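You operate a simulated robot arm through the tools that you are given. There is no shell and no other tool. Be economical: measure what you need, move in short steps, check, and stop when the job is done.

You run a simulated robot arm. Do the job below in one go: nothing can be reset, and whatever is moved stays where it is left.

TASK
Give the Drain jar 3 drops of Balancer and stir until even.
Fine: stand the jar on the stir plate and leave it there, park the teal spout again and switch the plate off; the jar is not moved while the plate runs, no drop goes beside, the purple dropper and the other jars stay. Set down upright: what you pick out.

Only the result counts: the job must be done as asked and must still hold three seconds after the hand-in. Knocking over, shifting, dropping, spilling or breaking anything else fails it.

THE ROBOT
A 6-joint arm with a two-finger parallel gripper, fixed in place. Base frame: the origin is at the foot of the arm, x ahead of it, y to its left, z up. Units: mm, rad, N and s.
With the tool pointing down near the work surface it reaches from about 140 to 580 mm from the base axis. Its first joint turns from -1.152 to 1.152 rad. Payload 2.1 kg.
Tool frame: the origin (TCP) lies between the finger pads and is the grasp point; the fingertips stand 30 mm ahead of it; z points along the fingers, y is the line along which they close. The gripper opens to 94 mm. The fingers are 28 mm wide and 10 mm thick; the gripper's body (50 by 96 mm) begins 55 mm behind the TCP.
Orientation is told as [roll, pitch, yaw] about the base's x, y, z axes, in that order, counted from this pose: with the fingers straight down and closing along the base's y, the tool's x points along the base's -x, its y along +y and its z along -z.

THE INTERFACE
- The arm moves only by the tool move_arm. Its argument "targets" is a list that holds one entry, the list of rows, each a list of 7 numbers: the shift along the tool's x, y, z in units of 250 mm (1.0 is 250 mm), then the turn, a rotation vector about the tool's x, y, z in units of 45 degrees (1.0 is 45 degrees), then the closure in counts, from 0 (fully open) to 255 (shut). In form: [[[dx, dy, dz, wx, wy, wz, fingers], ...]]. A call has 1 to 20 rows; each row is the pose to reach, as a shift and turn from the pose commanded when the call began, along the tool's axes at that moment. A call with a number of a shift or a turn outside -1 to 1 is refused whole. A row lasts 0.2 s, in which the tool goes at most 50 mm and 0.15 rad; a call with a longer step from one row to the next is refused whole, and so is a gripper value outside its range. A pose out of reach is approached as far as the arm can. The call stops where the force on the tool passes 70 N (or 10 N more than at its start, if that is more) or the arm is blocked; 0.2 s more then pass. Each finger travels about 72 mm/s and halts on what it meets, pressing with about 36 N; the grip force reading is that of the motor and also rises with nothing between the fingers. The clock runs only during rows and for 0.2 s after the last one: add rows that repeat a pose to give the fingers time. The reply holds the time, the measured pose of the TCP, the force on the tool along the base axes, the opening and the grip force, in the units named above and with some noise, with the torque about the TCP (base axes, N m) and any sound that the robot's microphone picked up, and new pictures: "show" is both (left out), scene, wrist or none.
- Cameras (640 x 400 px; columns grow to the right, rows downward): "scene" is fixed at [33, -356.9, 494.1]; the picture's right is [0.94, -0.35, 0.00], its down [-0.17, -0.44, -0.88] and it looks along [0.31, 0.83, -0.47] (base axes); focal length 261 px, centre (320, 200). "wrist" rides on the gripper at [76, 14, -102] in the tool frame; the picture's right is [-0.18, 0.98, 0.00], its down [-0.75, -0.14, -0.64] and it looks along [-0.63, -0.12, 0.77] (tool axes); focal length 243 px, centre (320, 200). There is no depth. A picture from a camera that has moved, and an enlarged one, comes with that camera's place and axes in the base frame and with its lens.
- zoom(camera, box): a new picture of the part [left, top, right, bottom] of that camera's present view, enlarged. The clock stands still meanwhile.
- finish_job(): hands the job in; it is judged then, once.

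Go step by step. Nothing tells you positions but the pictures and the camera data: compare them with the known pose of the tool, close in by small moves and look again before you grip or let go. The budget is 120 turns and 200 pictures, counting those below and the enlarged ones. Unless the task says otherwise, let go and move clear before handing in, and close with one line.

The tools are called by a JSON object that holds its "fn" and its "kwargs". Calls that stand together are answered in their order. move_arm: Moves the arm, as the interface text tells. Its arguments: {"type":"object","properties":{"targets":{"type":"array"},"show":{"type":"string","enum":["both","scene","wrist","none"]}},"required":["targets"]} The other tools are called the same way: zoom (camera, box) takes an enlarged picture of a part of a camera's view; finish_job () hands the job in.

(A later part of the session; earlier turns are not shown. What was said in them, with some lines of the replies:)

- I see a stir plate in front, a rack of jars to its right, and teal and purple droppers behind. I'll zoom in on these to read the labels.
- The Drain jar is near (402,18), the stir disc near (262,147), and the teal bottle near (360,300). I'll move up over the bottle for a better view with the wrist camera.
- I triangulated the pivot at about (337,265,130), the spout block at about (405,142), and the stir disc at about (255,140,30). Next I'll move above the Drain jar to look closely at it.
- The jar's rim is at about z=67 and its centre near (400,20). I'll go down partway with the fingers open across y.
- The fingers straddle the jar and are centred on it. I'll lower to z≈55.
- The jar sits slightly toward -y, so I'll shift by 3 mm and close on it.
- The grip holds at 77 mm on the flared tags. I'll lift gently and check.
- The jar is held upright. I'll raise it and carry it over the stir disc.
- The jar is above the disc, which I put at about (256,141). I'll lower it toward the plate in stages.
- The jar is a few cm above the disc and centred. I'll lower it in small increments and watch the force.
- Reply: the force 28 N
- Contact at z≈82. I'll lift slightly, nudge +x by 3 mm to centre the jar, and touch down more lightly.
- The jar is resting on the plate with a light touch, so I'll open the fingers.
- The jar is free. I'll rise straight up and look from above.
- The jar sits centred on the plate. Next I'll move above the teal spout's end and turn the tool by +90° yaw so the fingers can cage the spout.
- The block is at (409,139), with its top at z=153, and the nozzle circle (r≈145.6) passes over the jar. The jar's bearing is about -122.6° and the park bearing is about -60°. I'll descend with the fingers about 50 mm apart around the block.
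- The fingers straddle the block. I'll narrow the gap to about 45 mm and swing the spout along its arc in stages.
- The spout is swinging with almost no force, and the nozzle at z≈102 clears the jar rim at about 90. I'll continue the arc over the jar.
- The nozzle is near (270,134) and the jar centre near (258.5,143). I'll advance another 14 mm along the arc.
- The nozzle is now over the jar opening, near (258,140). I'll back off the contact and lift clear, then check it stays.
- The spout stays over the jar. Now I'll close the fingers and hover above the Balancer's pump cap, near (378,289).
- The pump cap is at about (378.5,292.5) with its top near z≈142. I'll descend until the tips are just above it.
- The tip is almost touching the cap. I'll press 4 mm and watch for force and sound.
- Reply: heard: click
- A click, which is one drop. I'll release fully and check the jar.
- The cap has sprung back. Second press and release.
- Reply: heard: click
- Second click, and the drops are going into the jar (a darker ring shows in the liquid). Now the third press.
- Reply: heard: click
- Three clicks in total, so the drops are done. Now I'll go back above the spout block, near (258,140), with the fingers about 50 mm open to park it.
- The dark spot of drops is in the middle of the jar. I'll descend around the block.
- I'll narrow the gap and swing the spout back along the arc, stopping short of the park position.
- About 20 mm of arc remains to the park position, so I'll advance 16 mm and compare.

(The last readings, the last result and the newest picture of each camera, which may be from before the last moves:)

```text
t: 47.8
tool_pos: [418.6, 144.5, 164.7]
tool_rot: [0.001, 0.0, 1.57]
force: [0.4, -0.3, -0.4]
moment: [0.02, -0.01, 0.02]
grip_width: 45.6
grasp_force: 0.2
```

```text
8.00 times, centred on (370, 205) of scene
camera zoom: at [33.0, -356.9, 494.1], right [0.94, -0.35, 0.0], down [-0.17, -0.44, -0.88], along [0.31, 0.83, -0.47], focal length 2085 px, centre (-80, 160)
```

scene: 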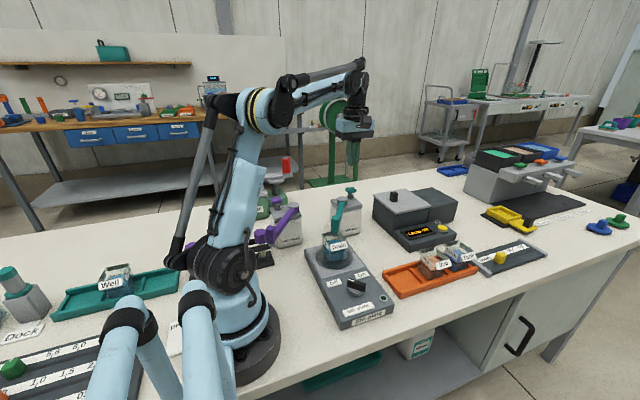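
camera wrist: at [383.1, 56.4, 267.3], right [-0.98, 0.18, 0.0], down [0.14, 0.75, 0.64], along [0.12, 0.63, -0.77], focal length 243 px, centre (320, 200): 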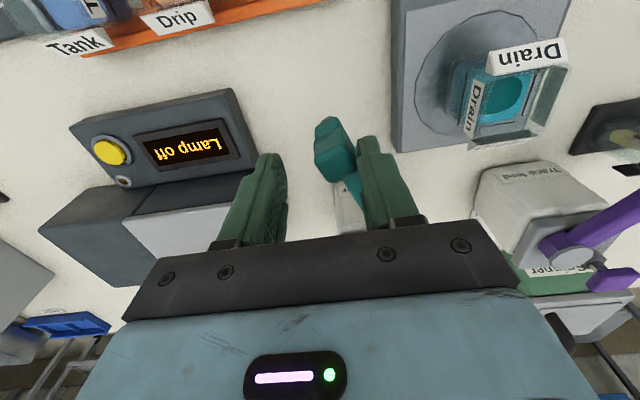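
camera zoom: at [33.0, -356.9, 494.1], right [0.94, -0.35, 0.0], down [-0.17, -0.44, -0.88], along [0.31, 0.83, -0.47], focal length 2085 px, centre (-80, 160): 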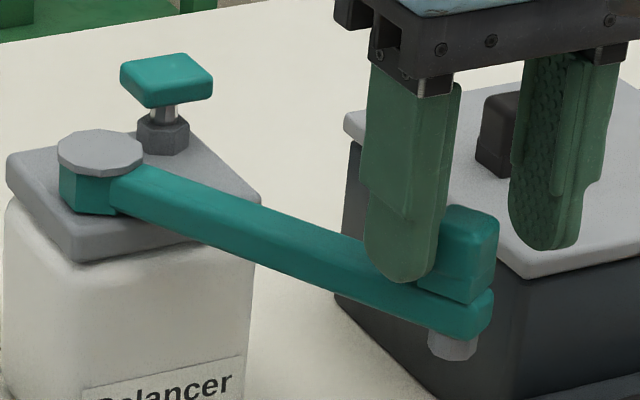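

The spout matches its original park position. I'll back off and lift, then move above the stir plate knob near (258,18) and turn the tool to match its bar.

{"fn": "move_arm", "kwargs": {"targets": [[[0, 0.014, 0, 0, 0, 0, 120], [0, 0.014, -0.1, 0, 0, 0, 120], [0, 0.014, -0.25, 0, 0, 0, 110], [0, 0.014, -0.38, 0, 0, 0, 100], [0, 0.014, -0.38, 0, 0, 0, 100]]], "show": "none"}}

{"fn": "move_arm", "kwargs": {"targets": [[[0.1, 0.128, 0, 0, 0, -0.16, 100], [0.2, 0.256, 0, 0, 0, -0.32, 100], [0.3, 0.384, 0, 0, 0, -0.48, 100], [0.4, 0.512, 0, 0, 0, -0.64, 100], [0.506, 0.628, 0, 0, 0, -0.8, 100], [0.506, 0.628, 0, 0, 0, -0.822, 100], [0.506, 0.628, 0, 0, 0, -0.822, 100]]]}}

{"fn": "zoom", "kwargs": {"camera": "scene", "box": [320, 170, 420, 230]}}

{"fn": "zoom", "kwargs": {"camera": "scene", "box": [320, 250, 400, 330]}}

{"fn": "zoom", "kwargs": {"camera": "wrist", "box": [220, 30, 420, 210]}}

```text
t: 49.0
tool_pos: [414.2, 144.9, 260.3]
tool_rot: [0.001, 0.0, 1.572]
force: [0.9, 0.4, -0.5]
moment: [0.0, 0.01, 0.0]
grip_width: 57.2
grasp_force: 0.1
```

```text
t: 50.6
tool_pos: [258.2, 18.8, 258.6]
tool_rot: [0.003, 0.0, 2.217]
force: [-1.2, -0.8, -0.5]
moment: [0.04, -0.01, -0.01]
grip_width: 57.3
grasp_force: 0.1
camera wrist: at [292.1, -51.1, 361.2], right [-0.9, -0.45, 0.0], down [-0.34, 0.69, 0.64], along [-0.29, 0.57, -0.77], focal length 243 px, centre (320, 200)
```

scene: 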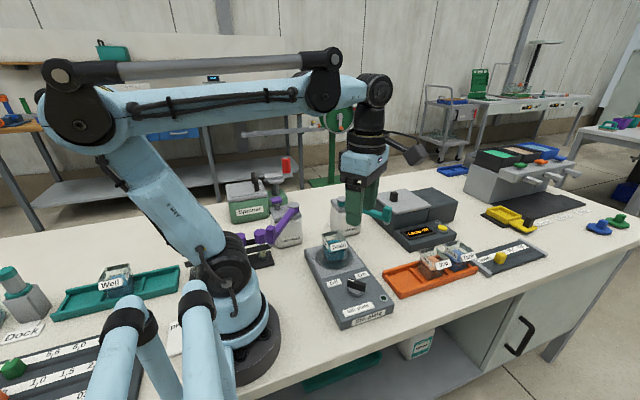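
wrist: 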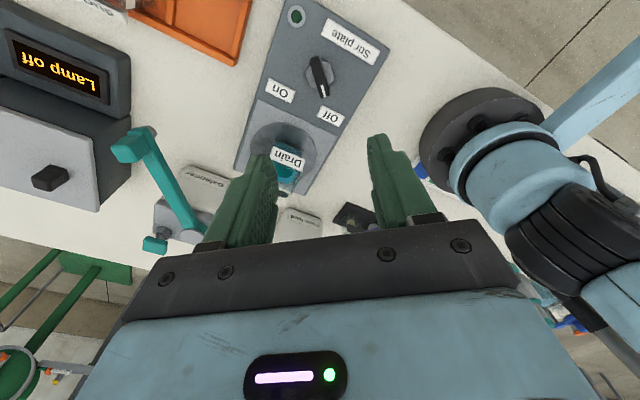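

```text
6.40 times, centred on (370, 200) of scene
camera zoom: at [32.9, -356.9, 494.1], right [0.94, -0.35, 0.0], down [-0.17, -0.44, -0.88], along [0.31, 0.83, -0.47], focal length 1668 px, centre (0, 200)
```

zoom: 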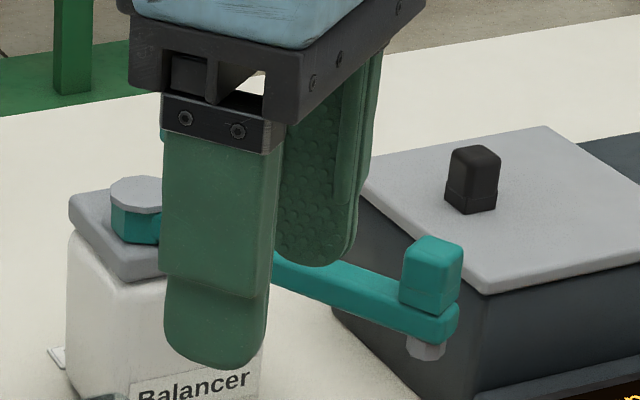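

```text
5.00 times, centred on (360, 290) of scene
camera zoom: at [32.9, -356.9, 494.1], right [0.94, -0.35, 0.0], down [-0.17, -0.44, -0.88], along [0.31, 0.83, -0.47], focal length 1303 px, centre (120, -250)
```

zoom: 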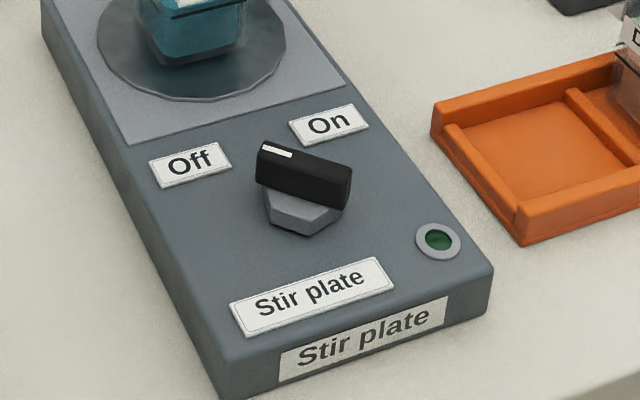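

```text
2.22 times, centred on (320, 120) of wrist
camera zoom: at [292.1, -51.1, 361.2], right [-0.9, -0.45, 0.0], down [-0.34, 0.69, 0.64], along [-0.29, 0.57, -0.77], focal length 539 px, centre (320, 378)
```

zoom: 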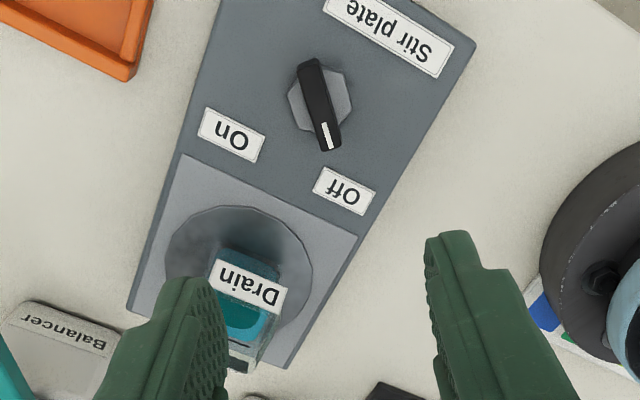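

The spout is parked. The knob bar is centred near (260,15) and points at 133° (Off). I'll align the tool to it and descend partway.

{"fn": "move_arm", "kwargs": {"targets": [[[0.006, 0.001, 0.14, 0, 0, -0.06, 100], [0.012, 0.002, 0.28, 0, 0, -0.133, 100], [0.0176, 0.003, 0.42, 0, 0, -0.133, 100], [0.0176, 0.003, 0.54, 0, 0, -0.133, 100], [0.0176, 0.003, 0.54, 0, 0, -0.133, 100]]], "show": "none"}}

{"fn": "zoom", "kwargs": {"camera": "scene", "box": [320, 240, 400, 320]}}

{"fn": "zoom", "kwargs": {"camera": "wrist", "box": [220, 80, 420, 240]}}

```text
t: 51.8
tool_pos: [262.3, 13.2, 126.2]
tool_rot: [0.0, 0.0, 2.323]
force: [-0.6, -0.6, 0.2]
moment: [0.0, 0.01, 0.0]
grip_width: 57.4
grasp_force: 0.1
```

```text
5.00 times, centred on (360, 280) of scene
camera zoom: at [32.9, -356.9, 494.1], right [0.94, -0.35, 0.0], down [-0.17, -0.44, -0.88], along [0.31, 0.83, -0.47], focal length 1303 px, centre (120, -200)
```

zoom: 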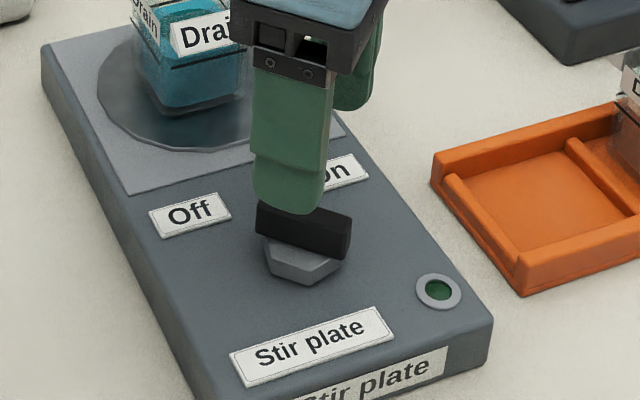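

```text
2.50 times, centred on (320, 160) of wrist
camera zoom: at [302.0, -52.5, 228.0], right [-0.84, -0.54, 0.0], down [-0.41, 0.65, 0.64], along [-0.34, 0.54, -0.77], focal length 606 px, centre (320, 300)
```

zoom: 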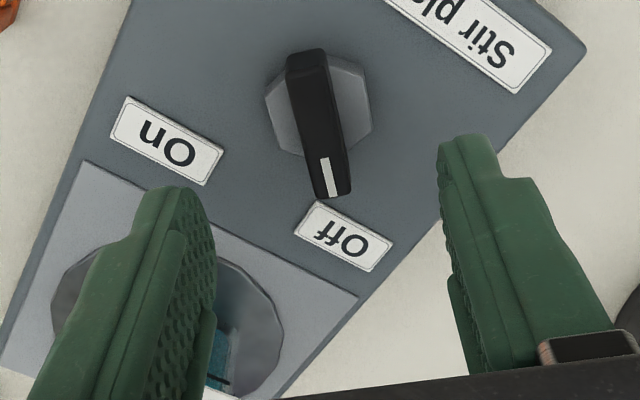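

The bar is at 133.6° with its centre near (258,15). I'll centre on it and descend to grip the bar above its hex base.

{"fn": "move_arm", "kwargs": {"targets": [[[-0.016, 0.006, 0.05, 0, 0, 0, 100], [-0.016, 0.006, 0.13, 0, 0, 0, 100], [-0.016, 0.006, 0.2, 0, 0, 0, 100], [-0.016, 0.006, 0.226, 0, 0, 0, 100], [-0.016, 0.006, 0.226, 0, 0, 0, 100]]], "show": "none"}}

{"fn": "zoom", "kwargs": {"camera": "scene", "box": [320, 240, 400, 320]}}

{"fn": "zoom", "kwargs": {"camera": "wrist", "box": [220, 80, 420, 240]}}

```text
t: 53.0
tool_pos: [256.4, 16.9, 67.8]
tool_rot: [-0.001, 0.0, 2.322]
force: [-0.7, 0.0, 0.0]
moment: [0.0, -0.01, 0.01]
grip_width: 57.2
grasp_force: 0.1
```

```text
5.00 times, centred on (360, 280) of scene
camera zoom: at [33.0, -356.9, 494.1], right [0.94, -0.35, 0.0], down [-0.17, -0.44, -0.88], along [0.31, 0.83, -0.47], focal length 1303 px, centre (120, -200)
```

zoom: 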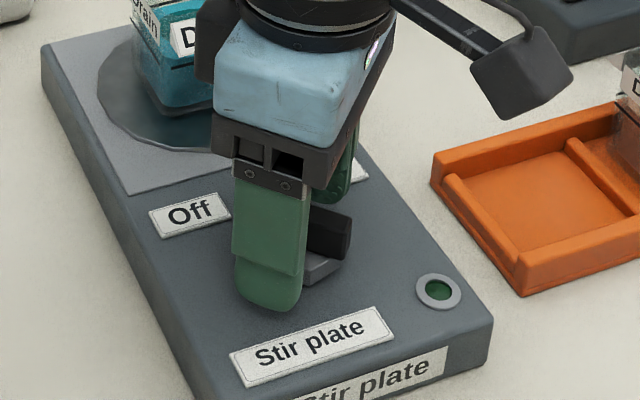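

```text
2.50 times, centred on (320, 160) of wrist
camera zoom: at [297.5, -50.1, 171.0], right [-0.84, -0.54, 0.0], down [-0.41, 0.65, 0.64], along [-0.34, 0.54, -0.77], focal length 606 px, centre (320, 300)
```

zoom: 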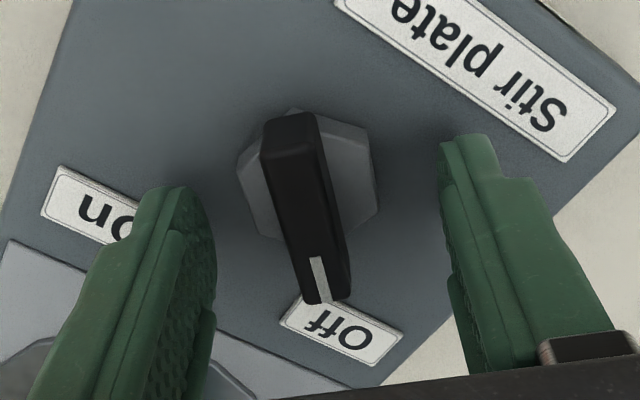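

I'll shift 5 mm along the bar to centre on it, then close.

{"fn": "move_arm", "kwargs": {"targets": [[[0.02, 0, 0, 0, 0, 0, 100], [0.02, 0, 0, 0, 0, 0, 150], [0.02, 0, 0, 0, 0, 0, 190], [0.02, 0, 0, 0, 0, 0, 190]]], "show": "none"}}

{"fn": "zoom", "kwargs": {"camera": "wrist", "box": [220, 80, 420, 240]}}

```text
t: 54.0
tool_pos: [260.9, 13.4, 68.8]
tool_rot: [-0.006, 0.002, 2.321]
force: [21.2, 14.0, -11.0]
moment: [0.66, -0.03, -0.03]
grip_width: 31.8
grasp_force: 45.1
```

```text
2.50 times, centred on (320, 160) of wrist
camera zoom: at [302.0, -53.1, 170.7], right [-0.84, -0.54, -0.01], down [-0.41, 0.65, 0.64], along [-0.34, 0.54, -0.77], focal length 606 px, centre (320, 300)
```

zoom: 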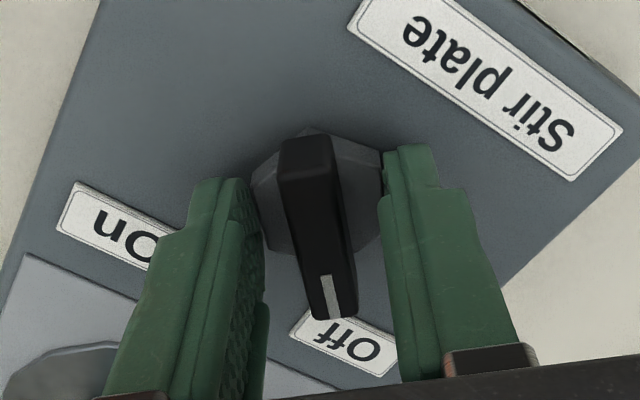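

The fingers met the hex base at 32 mm. The bar sits higher, at about z 46–60, so I'll open, rise 10 mm and grip again.

{"fn": "move_arm", "kwargs": {"targets": [[[0, 0, 0, 0, 0, 0, 110], [0, 0, 0, 0, 0, 0, 110], [0.006, 0.006, -0.04, 0, 0, 0, 110], [0.006, 0.006, -0.04, 0, 0, 0, 110]]], "show": "none"}}

{"fn": "zoom", "kwargs": {"camera": "scene", "box": [310, 230, 400, 330]}}

{"fn": "zoom", "kwargs": {"camera": "wrist", "box": [220, 80, 420, 240]}}

```text
t: 55.0
tool_pos: [259.4, 10.6, 78.2]
tool_rot: [0.001, 0.001, 2.322]
force: [-1.2, -0.3, 0.6]
moment: [-0.01, 0.0, 0.02]
grip_width: 53.6
grasp_force: 0.1
```

```text
4.00 times, centred on (355, 280) of scene
camera zoom: at [33.0, -356.9, 494.1], right [0.94, -0.35, 0.0], down [-0.17, -0.44, -0.88], along [0.31, 0.83, -0.47], focal length 1042 px, centre (180, -120)
```

zoom: 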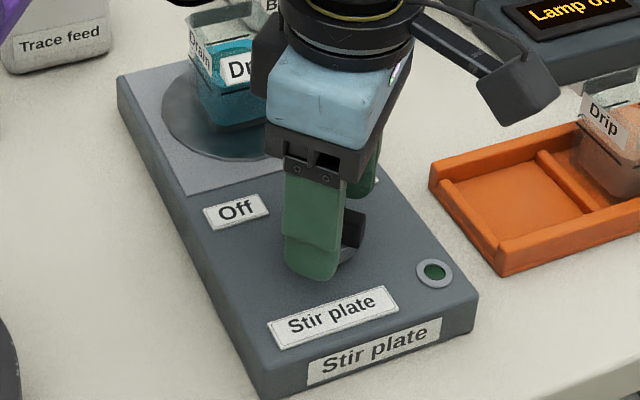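

```text
2.50 times, centred on (320, 160) of wrist
camera zoom: at [300.7, -56.1, 180.5], right [-0.84, -0.54, 0.0], down [-0.41, 0.65, 0.64], along [-0.34, 0.54, -0.77], focal length 606 px, centre (320, 300)
```

zoom: 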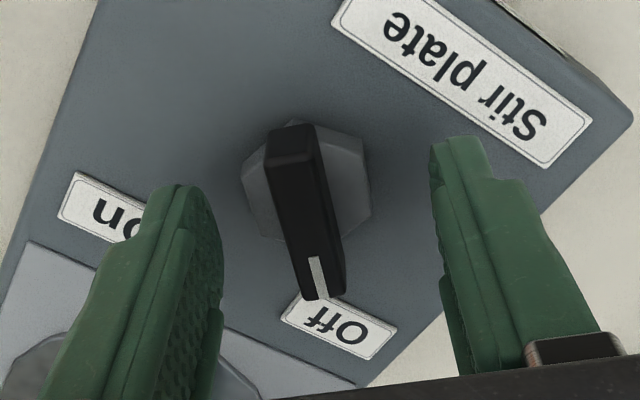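

The bar lies about 3–4 mm toward tool -y, so I'll correct for that and close gradually.

{"fn": "move_arm", "kwargs": {"targets": [[[0.01, -0.015, 0, 0, 0, 0, 110], [0.01, -0.015, 0, 0, 0, 0, 160], [0.01, -0.015, 0, 0, 0, 0, 200], [0.01, -0.015, 0, 0, 0, 0, 200]]], "show": "none"}}

{"fn": "zoom", "kwargs": {"camera": "wrist", "box": [220, 80, 420, 240]}}

```text
t: 56.0
tool_pos: [263.3, 11.0, 78.3]
tool_rot: [0.0, 0.0, 2.321]
force: [0.0, 0.7, 0.2]
moment: [0.01, 0.0, 0.02]
grip_width: 20.3
grasp_force: 0.0
```

```text
2.50 times, centred on (320, 160) of wrist
camera zoom: at [304.7, -55.6, 180.3], right [-0.84, -0.54, 0.0], down [-0.41, 0.65, 0.64], along [-0.34, 0.54, -0.77], focal length 606 px, centre (320, 300)
```

zoom: 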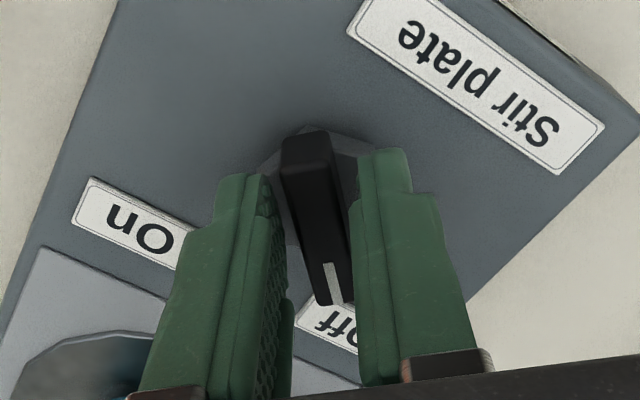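

The fingers now cage the bar. I'll close to about 15 mm and turn the knob clockwise (seen from above) toward On, first by 45°.

{"fn": "move_arm", "kwargs": {"targets": [[[0, 0, 0, 0, 0, 0, 214], [0, 0, 0, 0, 0, 0.166, 214], [0, 0, 0, 0, 0, 0.332, 214], [0, 0, 0, 0, 0, 0.498, 214], [0, 0, 0, 0, 0, 0.664, 214], [0, 0, 0, 0, 0, 0.83, 214], [0, 0, 0, 0, 0, 1, 214], [0, 0, 0, 0, 0, 1, 214]]], "show": "none"}}

{"fn": "zoom", "kwargs": {"camera": "wrist", "box": [220, 60, 420, 240]}}

{"fn": "zoom", "kwargs": {"camera": "scene", "box": [310, 230, 400, 330]}}

```text
t: 57.8
tool_pos: [264.5, 12.1, 78.6]
tool_rot: [0.003, 0.0, 1.534]
force: [-8.0, -0.7, 2.3]
moment: [-0.06, 0.19, 0.04]
grip_width: 19.5
grasp_force: 4.0
```

```text
2.22 times, centred on (320, 150) of wrist
camera zoom: at [246.3, -64.6, 180.2], right [-0.98, 0.22, 0.0], down [0.17, 0.75, 0.64], along [0.14, 0.63, -0.77], focal length 539 px, centre (320, 311)
```

zoom: 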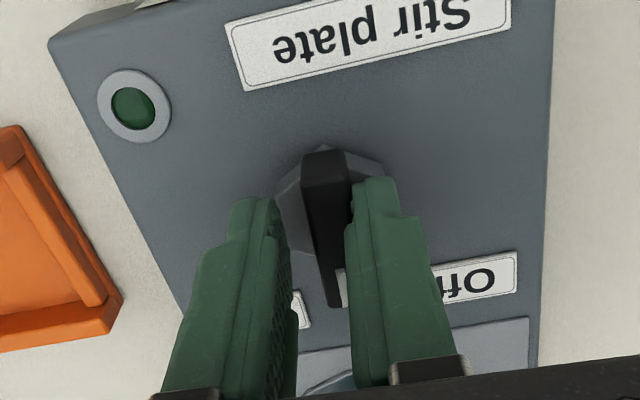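

```text
4.00 times, centred on (355, 280) of scene
camera zoom: at [32.9, -356.9, 494.1], right [0.94, -0.35, 0.0], down [-0.17, -0.44, -0.88], along [0.31, 0.83, -0.47], focal length 1042 px, centre (180, -120)
```

zoom: 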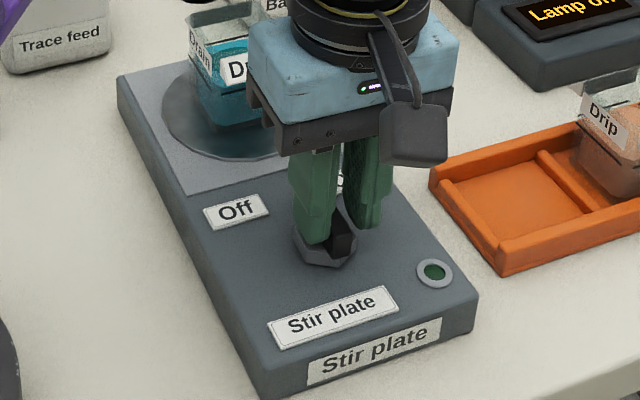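

The knob follows. I'll correct the centring slightly and turn another 45°.

{"fn": "move_arm", "kwargs": {"targets": [[[0.004, 0.01, 0, 0, 0, 0, 214], [0.004, 0.01, 0, 0, 0, 0.166, 214], [0.004, 0.01, 0, 0, 0, 0.332, 214], [0.004, 0.01, 0, 0, 0, 0.498, 214], [0.004, 0.01, 0, 0, 0, 0.664, 214], [0.004, 0.01, 0, 0, 0, 0.83, 214], [0.004, 0.01, 0, 0, 0, 1, 214], [0.004, 0.01, 0, 0, 0, 1, 214]]], "show": "none"}}

{"fn": "zoom", "kwargs": {"camera": "wrist", "box": [220, 60, 420, 240]}}

{"fn": "zoom", "kwargs": {"camera": "scene", "box": [310, 230, 400, 330]}}

```text
t: 59.6
tool_pos: [260.8, 10.4, 77.6]
tool_rot: [0.002, 0.001, 0.749]
force: [-9.7, 5.5, 0.8]
moment: [0.06, 0.18, 0.17]
grip_width: 20.6
grasp_force: 5.6
```

```text
2.22 times, centred on (320, 150) of wrist
camera zoom: at [195.4, -31.7, 180.2], right [-0.53, 0.85, 0.0], down [0.65, 0.41, 0.64], along [0.54, 0.34, -0.77], focal length 539 px, centre (320, 311)
```

zoom: 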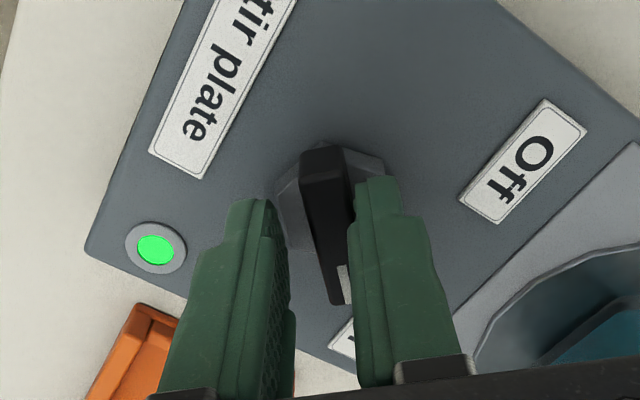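

```text
4.00 times, centred on (355, 280) of scene
camera zoom: at [33.0, -356.9, 494.1], right [0.94, -0.35, 0.0], down [-0.17, -0.44, -0.88], along [0.31, 0.83, -0.47], focal length 1042 px, centre (180, -120)
```

zoom: 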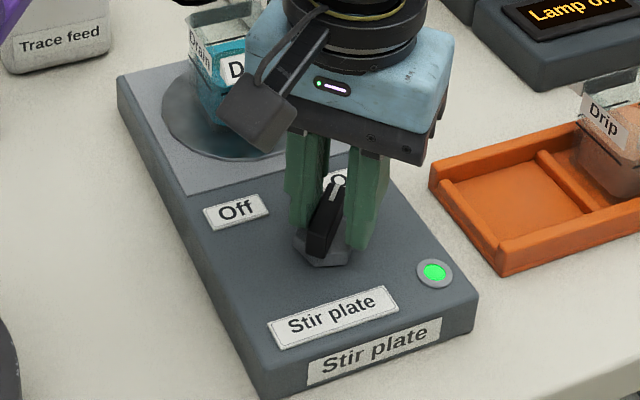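

The green lamp is on, so the plate is running. I'll relax the fingers slightly and wait while it stirs.

{"fn": "move_arm", "kwargs": {"targets": [[[0, 0.008, 0, 0, 0, 0, 200], [0, 0.008, 0, 0, 0, 0, 200], [0, 0.008, 0, 0, 0, 0, 200], [0, 0.008, 0, 0, 0, 0, 200], [0, 0.008, 0, 0, 0, 0, 200], [0, 0.008, 0, 0, 0, 0, 200], [0, 0.008, 0, 0, 0, 0, 200], [0, 0.008, 0, 0, 0, 0, 200], [0, 0.008, 0, 0, 0, 0, 200], [0, 0.008, 0, 0, 0, 0, 200], [0, 0.008, 0, 0, 0, 0, 200], [0, 0.008, 0, 0, 0, 0, 200], [0, 0.008, 0, 0, 0, 0, 200], [0, 0.008, 0, 0, 0, 0, 200], [0, 0.008, 0, 0, 0, 0, 200]]], "show": "none"}}

{"fn": "zoom", "kwargs": {"camera": "scene", "box": [310, 220, 400, 300]}}

```text
t: 62.8
tool_pos: [261.1, 12.6, 78.5]
tool_rot: [0.0, 0.002, 0.749]
force: [0.4, -0.1, 0.2]
moment: [0.0, -0.03, -0.01]
grip_width: 19.9
grasp_force: 0.0
```

```text
5.00 times, centred on (355, 260) of scene
camera zoom: at [33.0, -356.9, 494.1], right [0.94, -0.35, 0.0], down [-0.17, -0.44, -0.88], along [0.31, 0.83, -0.47], focal length 1303 px, centre (145, -100)
```

zoom: 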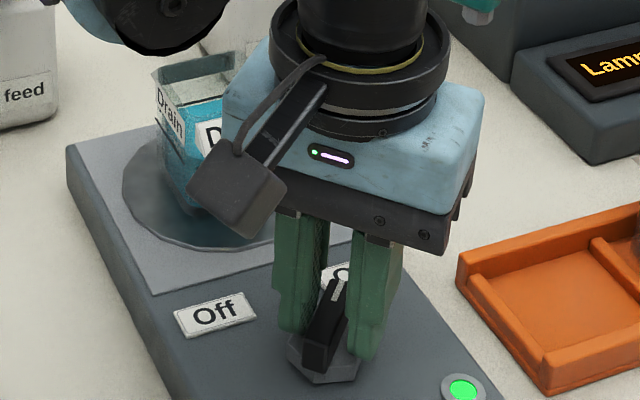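

The hand blocks the view of the jar, so I'll lift straight up to see the liquid.

{"fn": "move_arm", "kwargs": {"targets": [[[0, 0, -0.05, 0, 0, 0, 200], [0, 0, -0.2, 0, 0, 0, 150], [0, 0, -0.38, 0, 0, 0, 110], [0, 0, -0.56, 0, 0, 0, 110], [0, 0, -0.72, 0, 0, 0, 110], [0, 0, -0.72, 0, 0, 0, 110]]], "show": "wrist"}}

{"fn": "zoom", "kwargs": {"camera": "scene", "box": [310, 220, 400, 310]}}

```text
t: 64.2
tool_pos: [259.4, 8.6, 258.0]
tool_rot: [-0.001, -0.001, 0.75]
force: [-0.5, 0.4, -0.2]
moment: [0.01, 0.0, -0.01]
grip_width: 53.1
grasp_force: 0.1
camera wrist: at [192.3, -33.2, 360.0], right [-0.54, 0.84, 0.0], down [0.65, 0.41, 0.64], along [0.54, 0.34, -0.77], focal length 243 px, centre (320, 200)
```

wrist: 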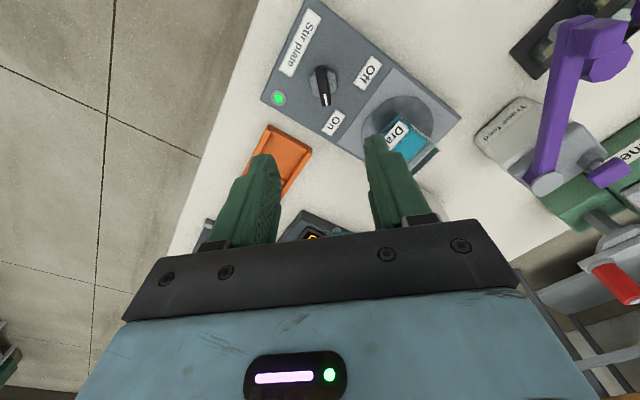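

```text
4.44 times, centred on (355, 265) of scene
camera zoom: at [33.0, -356.9, 494.1], right [0.94, -0.35, 0.0], down [-0.17, -0.44, -0.88], along [0.31, 0.83, -0.47], focal length 1158 px, centre (164, -89)
```

zoom: 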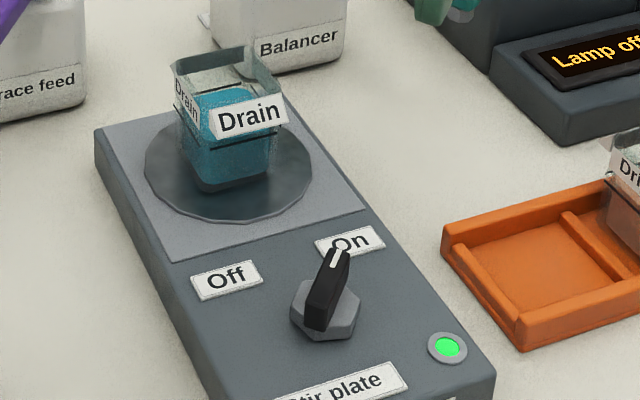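

{"fn": "zoom", "kwargs": {"camera": "scene", "box": [325, 225, 355, 265]}}

{"fn": "zoom", "kwargs": {"camera": "wrist", "box": [350, 90, 450, 180]}}

```text
10.00 times, centred on (340, 245) of scene
camera zoom: at [33.0, -356.9, 494.1], right [0.94, -0.35, 0.0], down [-0.17, -0.44, -0.88], along [0.31, 0.83, -0.47], focal length 2606 px, centre (120, -250)
```

zoom: 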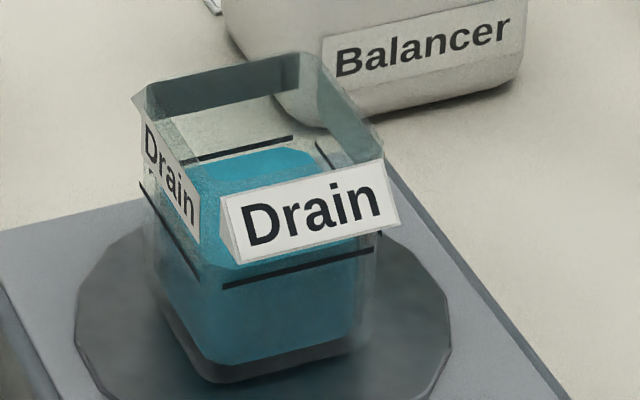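

```text
4.44 times, centred on (400, 135) of wrist
camera zoom: at [192.3, -33.2, 360.0], right [-0.54, 0.84, 0.0], down [0.65, 0.41, 0.64], along [0.54, 0.34, -0.77], focal length 1078 px, centre (-36, 489)
```

zoom: 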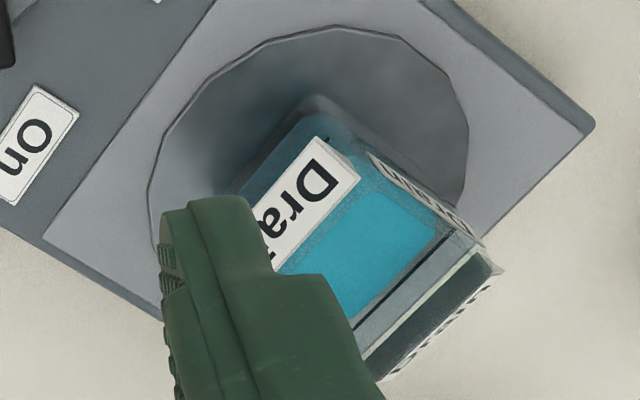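

The liquid looks uniform. I'll let it stir another 4 s and compare before switching off.

{"fn": "move_arm", "kwargs": {"targets": [[[0, 0, 0, 0, 0, 0, 110], [0, 0, 0, 0, 0, 0, 110], [0, 0, 0, 0, 0, 0, 110], [0, 0, 0, 0, 0, 0, 110], [0, 0, 0, 0, 0, 0, 110], [0, 0, 0, 0, 0, 0, 110], [0, 0, 0, 0, 0, 0, 110], [0, 0, 0, 0, 0, 0, 110], [0, 0, 0, 0, 0, 0, 110], [0, 0, 0, 0, 0, 0, 110], [0, 0, 0, 0, 0, 0, 110], [0, 0, 0, 0, 0, 0, 110], [0, 0, 0, 0, 0, 0, 110], [0, 0, 0, 0, 0, 0, 110], [0, 0, 0, 0, 0, 0, 110], [0, 0, 0, 0, 0, 0, 110], [0, 0, 0, 0, 0, 0, 110], [0, 0, 0, 0, 0, 0, 110], [0, 0, 0, 0, 0, 0, 110], [0.24, -0.005, 0, 0, 0, 0, 110]]], "show": "none"}}

```text
refused: row 20 steps farther than a row can; nothing moved
```

{"fn": "move_arm", "kwargs": {"targets": [[[0, 0, 0, 0, 0, 0, 110], [0, 0, 0, 0, 0, 0, 110], [0, 0, 0, 0, 0, 0, 110], [0, 0, 0, 0, 0, 0, 110], [0, 0, 0, 0, 0, 0, 110], [0, 0, 0, 0, 0, 0, 110], [0, 0, 0, 0, 0, 0, 110], [0, 0, 0, 0, 0, 0, 110], [0, 0, 0, 0, 0, 0, 110], [0, 0, 0, 0, 0, 0, 110], [0, 0, 0, 0, 0, 0, 110], [0, 0, 0, 0, 0, 0, 110], [0, 0, 0, 0, 0, 0, 110], [0, 0, 0, 0, 0, 0, 110], [0, 0, 0, 0, 0, 0, 110], [0, 0, 0, 0, 0, 0, 110], [0, 0, 0, 0, 0, 0, 110], [0, 0, 0, 0, 0, 0, 110]]], "show": "none"}}

{"fn": "zoom", "kwargs": {"camera": "scene", "box": [325, 225, 355, 265]}}

{"fn": "zoom", "kwargs": {"camera": "wrist", "box": [280, 50, 450, 180]}}

```text
t: 68.0
tool_pos: [257.9, 9.1, 258.2]
tool_rot: [-0.001, -0.001, 0.751]
force: [-0.2, -0.1, 0.4]
moment: [0.03, 0.02, -0.02]
grip_width: 53.4
grasp_force: 0.0
```

```text
10.00 times, centred on (340, 245) of scene
camera zoom: at [33.0, -356.9, 494.1], right [0.94, -0.35, 0.0], down [-0.17, -0.44, -0.88], along [0.31, 0.83, -0.47], focal length 2606 px, centre (120, -250)
```

zoom: 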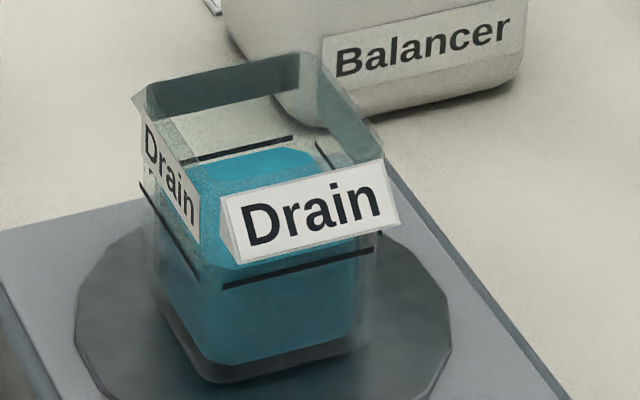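

```text
3.08 times, centred on (365, 115) of wrist
camera zoom: at [192.5, -33.2, 359.6], right [-0.54, 0.84, 0.0], down [0.65, 0.41, 0.64], along [0.54, 0.34, -0.77], focal length 746 px, centre (182, 462)
```

zoom: 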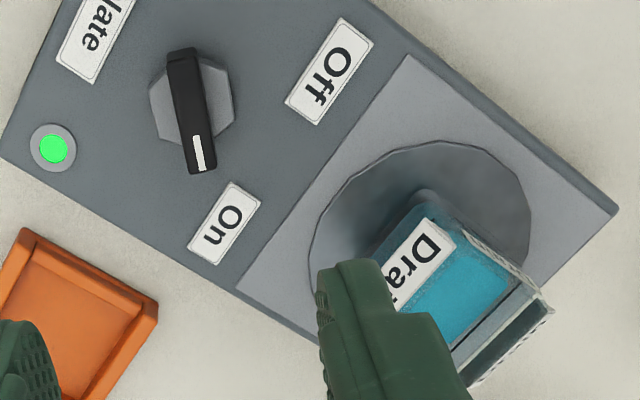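

I'll shift the hand to see the whole liquid surface.

{"fn": "move_arm", "kwargs": {"targets": [[[-0.15, 0, 0, 0, 0, 0, 110], [-0.3, 0, 0, 0, 0, 0, 110], [-0.3, 0, 0, 0, 0, 0, 110]]], "show": "none"}}

{"fn": "zoom", "kwargs": {"camera": "wrist", "box": [300, 20, 460, 150]}}

```text
t: 68.8
tool_pos: [314.5, 63.0, 256.6]
tool_rot: [0.0, 0.0, 0.751]
force: [-0.1, 0.2, -0.1]
moment: [-0.01, -0.01, -0.02]
grip_width: 53.3
grasp_force: 0.1
```

```text
3.08 times, centred on (380, 85) of wrist
camera zoom: at [249.6, 19.9, 358.6], right [-0.54, 0.84, 0.0], down [0.65, 0.41, 0.64], along [0.54, 0.34, -0.77], focal length 746 px, centre (135, 554)
```

zoom: 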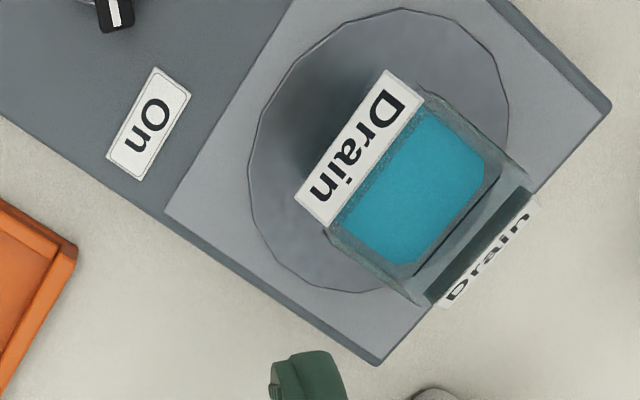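

The liquid is even. I'll go back down over the knob with the same pose and cage the bar.

{"fn": "move_arm", "kwargs": {"targets": [[[0.15, 0, 0, 0, 0, 0, 110], [0.3, 0, 0, 0, 0, 0, 110], [0.3, 0, 0.15, 0, 0, 0, 110], [0.3, 0, 0.33, 0, 0, 0, 110], [0.3, 0, 0.5, 0, 0, 0, 110], [0.3, 0, 0.64, 0, 0, 0, 110], [0.3, 0, 0.715, 0, 0, 0, 110], [0.3, 0, 0.715, 0, 0, 0, 180], [0.3, 0, 0.715, 0, 0, 0, 200], [0.3, 0, 0.715, 0, 0, 0, 200]]], "show": "none"}}

{"fn": "zoom", "kwargs": {"camera": "wrist", "box": [220, 60, 420, 240]}}

```text
t: 71.0
tool_pos: [260.4, 10.9, 78.9]
tool_rot: [0.0, 0.0, 0.75]
force: [0.3, -0.6, 0.3]
moment: [-0.01, 0.0, 0.01]
grip_width: 20.2
grasp_force: 0.2
```

```text
2.22 times, centred on (320, 150) of wrist
camera zoom: at [193.7, -31.4, 180.3], right [-0.54, 0.84, 0.0], down [0.65, 0.41, 0.64], along [0.54, 0.34, -0.77], focal length 539 px, centre (320, 311)
```

zoom: 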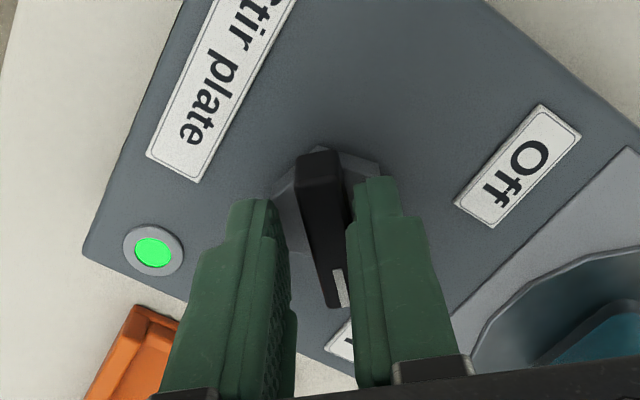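

Caged. I'll turn back 45° toward Off.

{"fn": "move_arm", "kwargs": {"targets": [[[0, 0, 0, 0, 0, -0.166, 210], [0, 0, 0, 0, 0, -0.332, 210], [0, 0, 0, 0, 0, -0.498, 210], [0, 0, 0, 0, 0, -0.664, 210], [0, 0, 0, 0, 0, -0.83, 210], [0, 0, 0, 0, 0, -1, 210], [0, 0, 0, 0, 0, -1, 210]]], "show": "none"}}

{"fn": "zoom", "kwargs": {"camera": "wrist", "box": [220, 60, 420, 240]}}

```text
t: 72.6
tool_pos: [259.9, 11.4, 78.7]
tool_rot: [0.0, 0.0, 1.538]
force: [-1.5, 0.5, -0.2]
moment: [0.0, 0.05, -0.02]
grip_width: 17.5
grasp_force: 0.7
```

```text
2.22 times, centred on (320, 150) of wrist
camera zoom: at [242.7, -64.6, 181.1], right [-0.98, 0.22, 0.0], down [0.17, 0.75, 0.64], along [0.14, 0.63, -0.77], focal length 539 px, centre (320, 311)
```

zoom: 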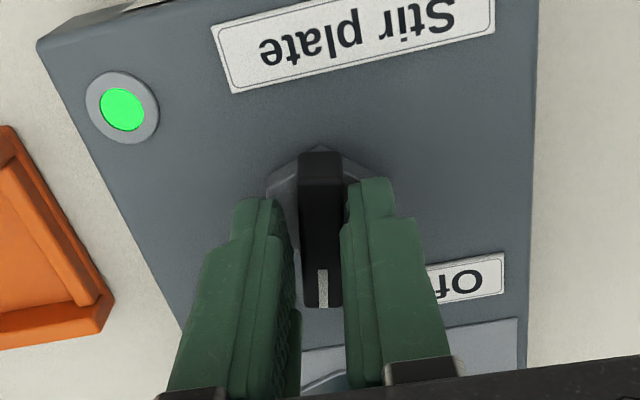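

{"fn": "move_arm", "kwargs": {"targets": [[[0, 0, 0, 0, 0, -0.166, 210], [0, 0, 0, 0, 0, -0.332, 210], [0, 0, 0, 0, 0, -0.498, 210], [0, 0, 0, 0, 0, -0.664, 210], [0, 0, 0, 0, 0, -0.83, 210], [0, 0, 0, 0, 0, -1, 210], [0, 0, 0, 0, 0, -1, 210]]], "show": "none"}}

{"fn": "zoom", "kwargs": {"camera": "wrist", "box": [220, 60, 420, 240]}}

{"fn": "zoom", "kwargs": {"camera": "scene", "box": [310, 230, 400, 330]}}

```text
t: 74.2
tool_pos: [260.5, 11.7, 79.3]
tool_rot: [0.001, -0.001, 2.322]
force: [-0.1, 0.2, 0.2]
moment: [0.06, 0.0, 0.01]
grip_width: 16.7
grasp_force: 0.1
```

```text
2.22 times, centred on (320, 150) of wrist
camera zoom: at [301.2, -54.4, 181.8], right [-0.84, -0.54, 0.0], down [-0.41, 0.65, 0.64], along [-0.35, 0.54, -0.77], focal length 539 px, centre (320, 311)
```

zoom: 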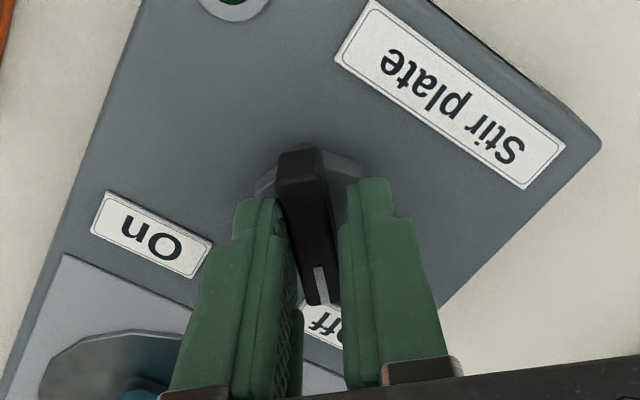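

```text
4.00 times, centred on (355, 280) of scene
camera zoom: at [33.0, -356.9, 494.1], right [0.94, -0.35, 0.0], down [-0.17, -0.44, -0.88], along [0.31, 0.83, -0.47], focal length 1042 px, centre (180, -120)
```

zoom: 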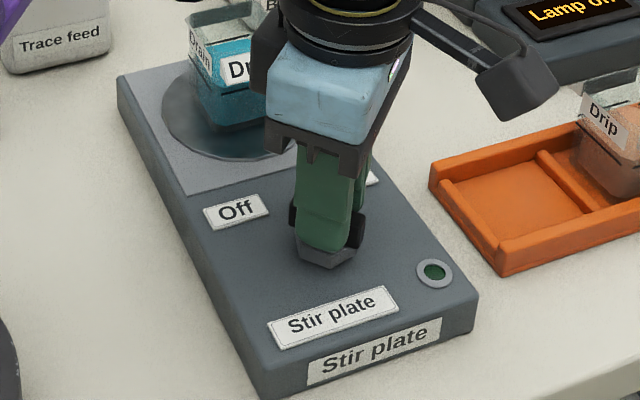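

The lamp is dark and the knob points to Off. I'll open the fingers, lift clear and make a final check.

{"fn": "move_arm", "kwargs": {"targets": [[[0, 0, 0, 0, 0, 0, 190], [0, 0, 0, 0, 0, 0, 170], [0, 0, -0.1, 0, 0, 0, 150], [0, 0, -0.28, 0, 0, 0, 110], [0, 0, -0.46, 0, 0, 0, 110], [0, 0, -0.64, 0, 0, 0, 110], [0, 0, -0.8, 0, 0, 0, 110], [0, 0, -0.8, 0, 0, 0, 110]]]}}

{"fn": "zoom", "kwargs": {"camera": "scene", "box": [300, 220, 410, 330]}}

{"fn": "zoom", "kwargs": {"camera": "scene", "box": [330, 180, 410, 230]}}

```text
t: 76.0
tool_pos: [259.2, 12.1, 280.0]
tool_rot: [-0.001, 0.002, 2.321]
force: [0.6, 0.7, 0.5]
moment: [0.01, -0.02, -0.01]
grip_width: 53.5
grasp_force: 0.0
camera wrist: at [300.6, -53.3, 381.5], right [-0.84, -0.54, 0.0], down [-0.41, 0.65, 0.64], along [-0.34, 0.54, -0.77], focal length 243 px, centre (320, 200)
```

scene: 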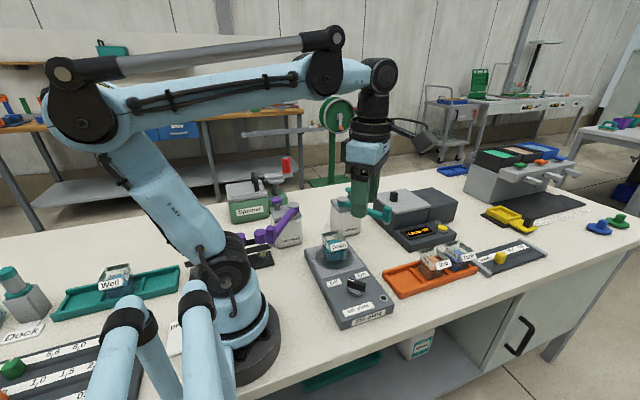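
wrist: 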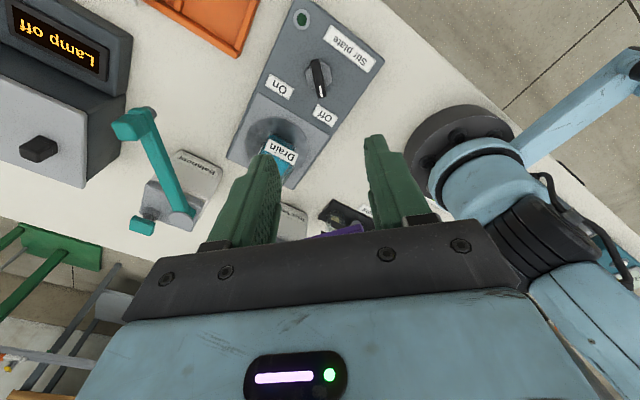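

```text
3.64 times, centred on (355, 275) of scene
camera zoom: at [33.0, -356.9, 494.1], right [0.94, -0.35, 0.0], down [-0.17, -0.44, -0.88], along [0.31, 0.83, -0.47], focal length 948 px, centre (193, -73)
```

zoom: 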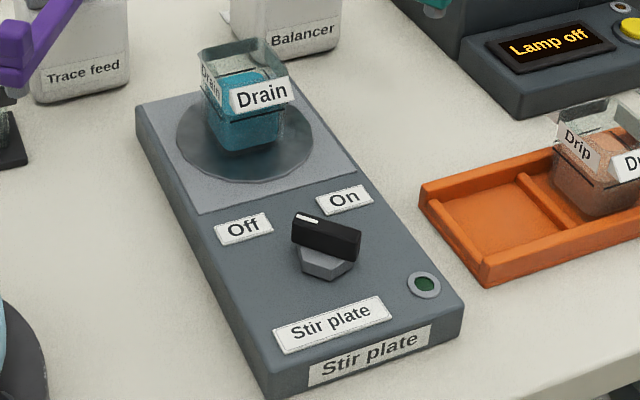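

```text
8.00 times, centred on (370, 205) of scene
camera zoom: at [33.0, -356.9, 494.1], right [0.94, -0.35, 0.0], down [-0.17, -0.44, -0.88], along [0.31, 0.83, -0.47], focal length 2085 px, centre (-80, 160)
```

zoom: 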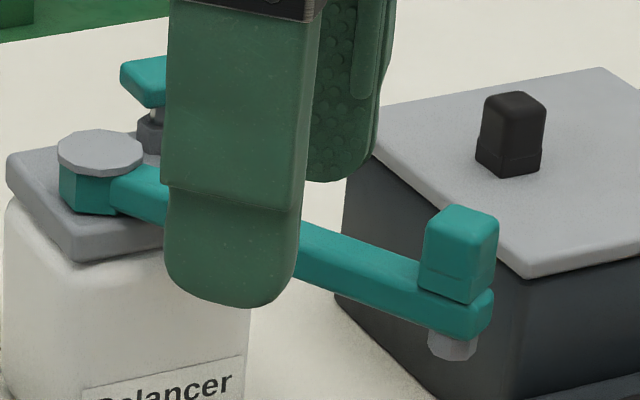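

The plate is off, the spout is back in its original park position, the jar stands on the plate with even liquid, and nothing else has moved. I'm handing in.

{"fn": "finish_job", "kwargs": {}}

```text
The job is handed in.
```

The Drain jar got 3 drops of Balancer and was stirred until even; it stands on the stir plate with the plate switched off and the teal spout parked again.
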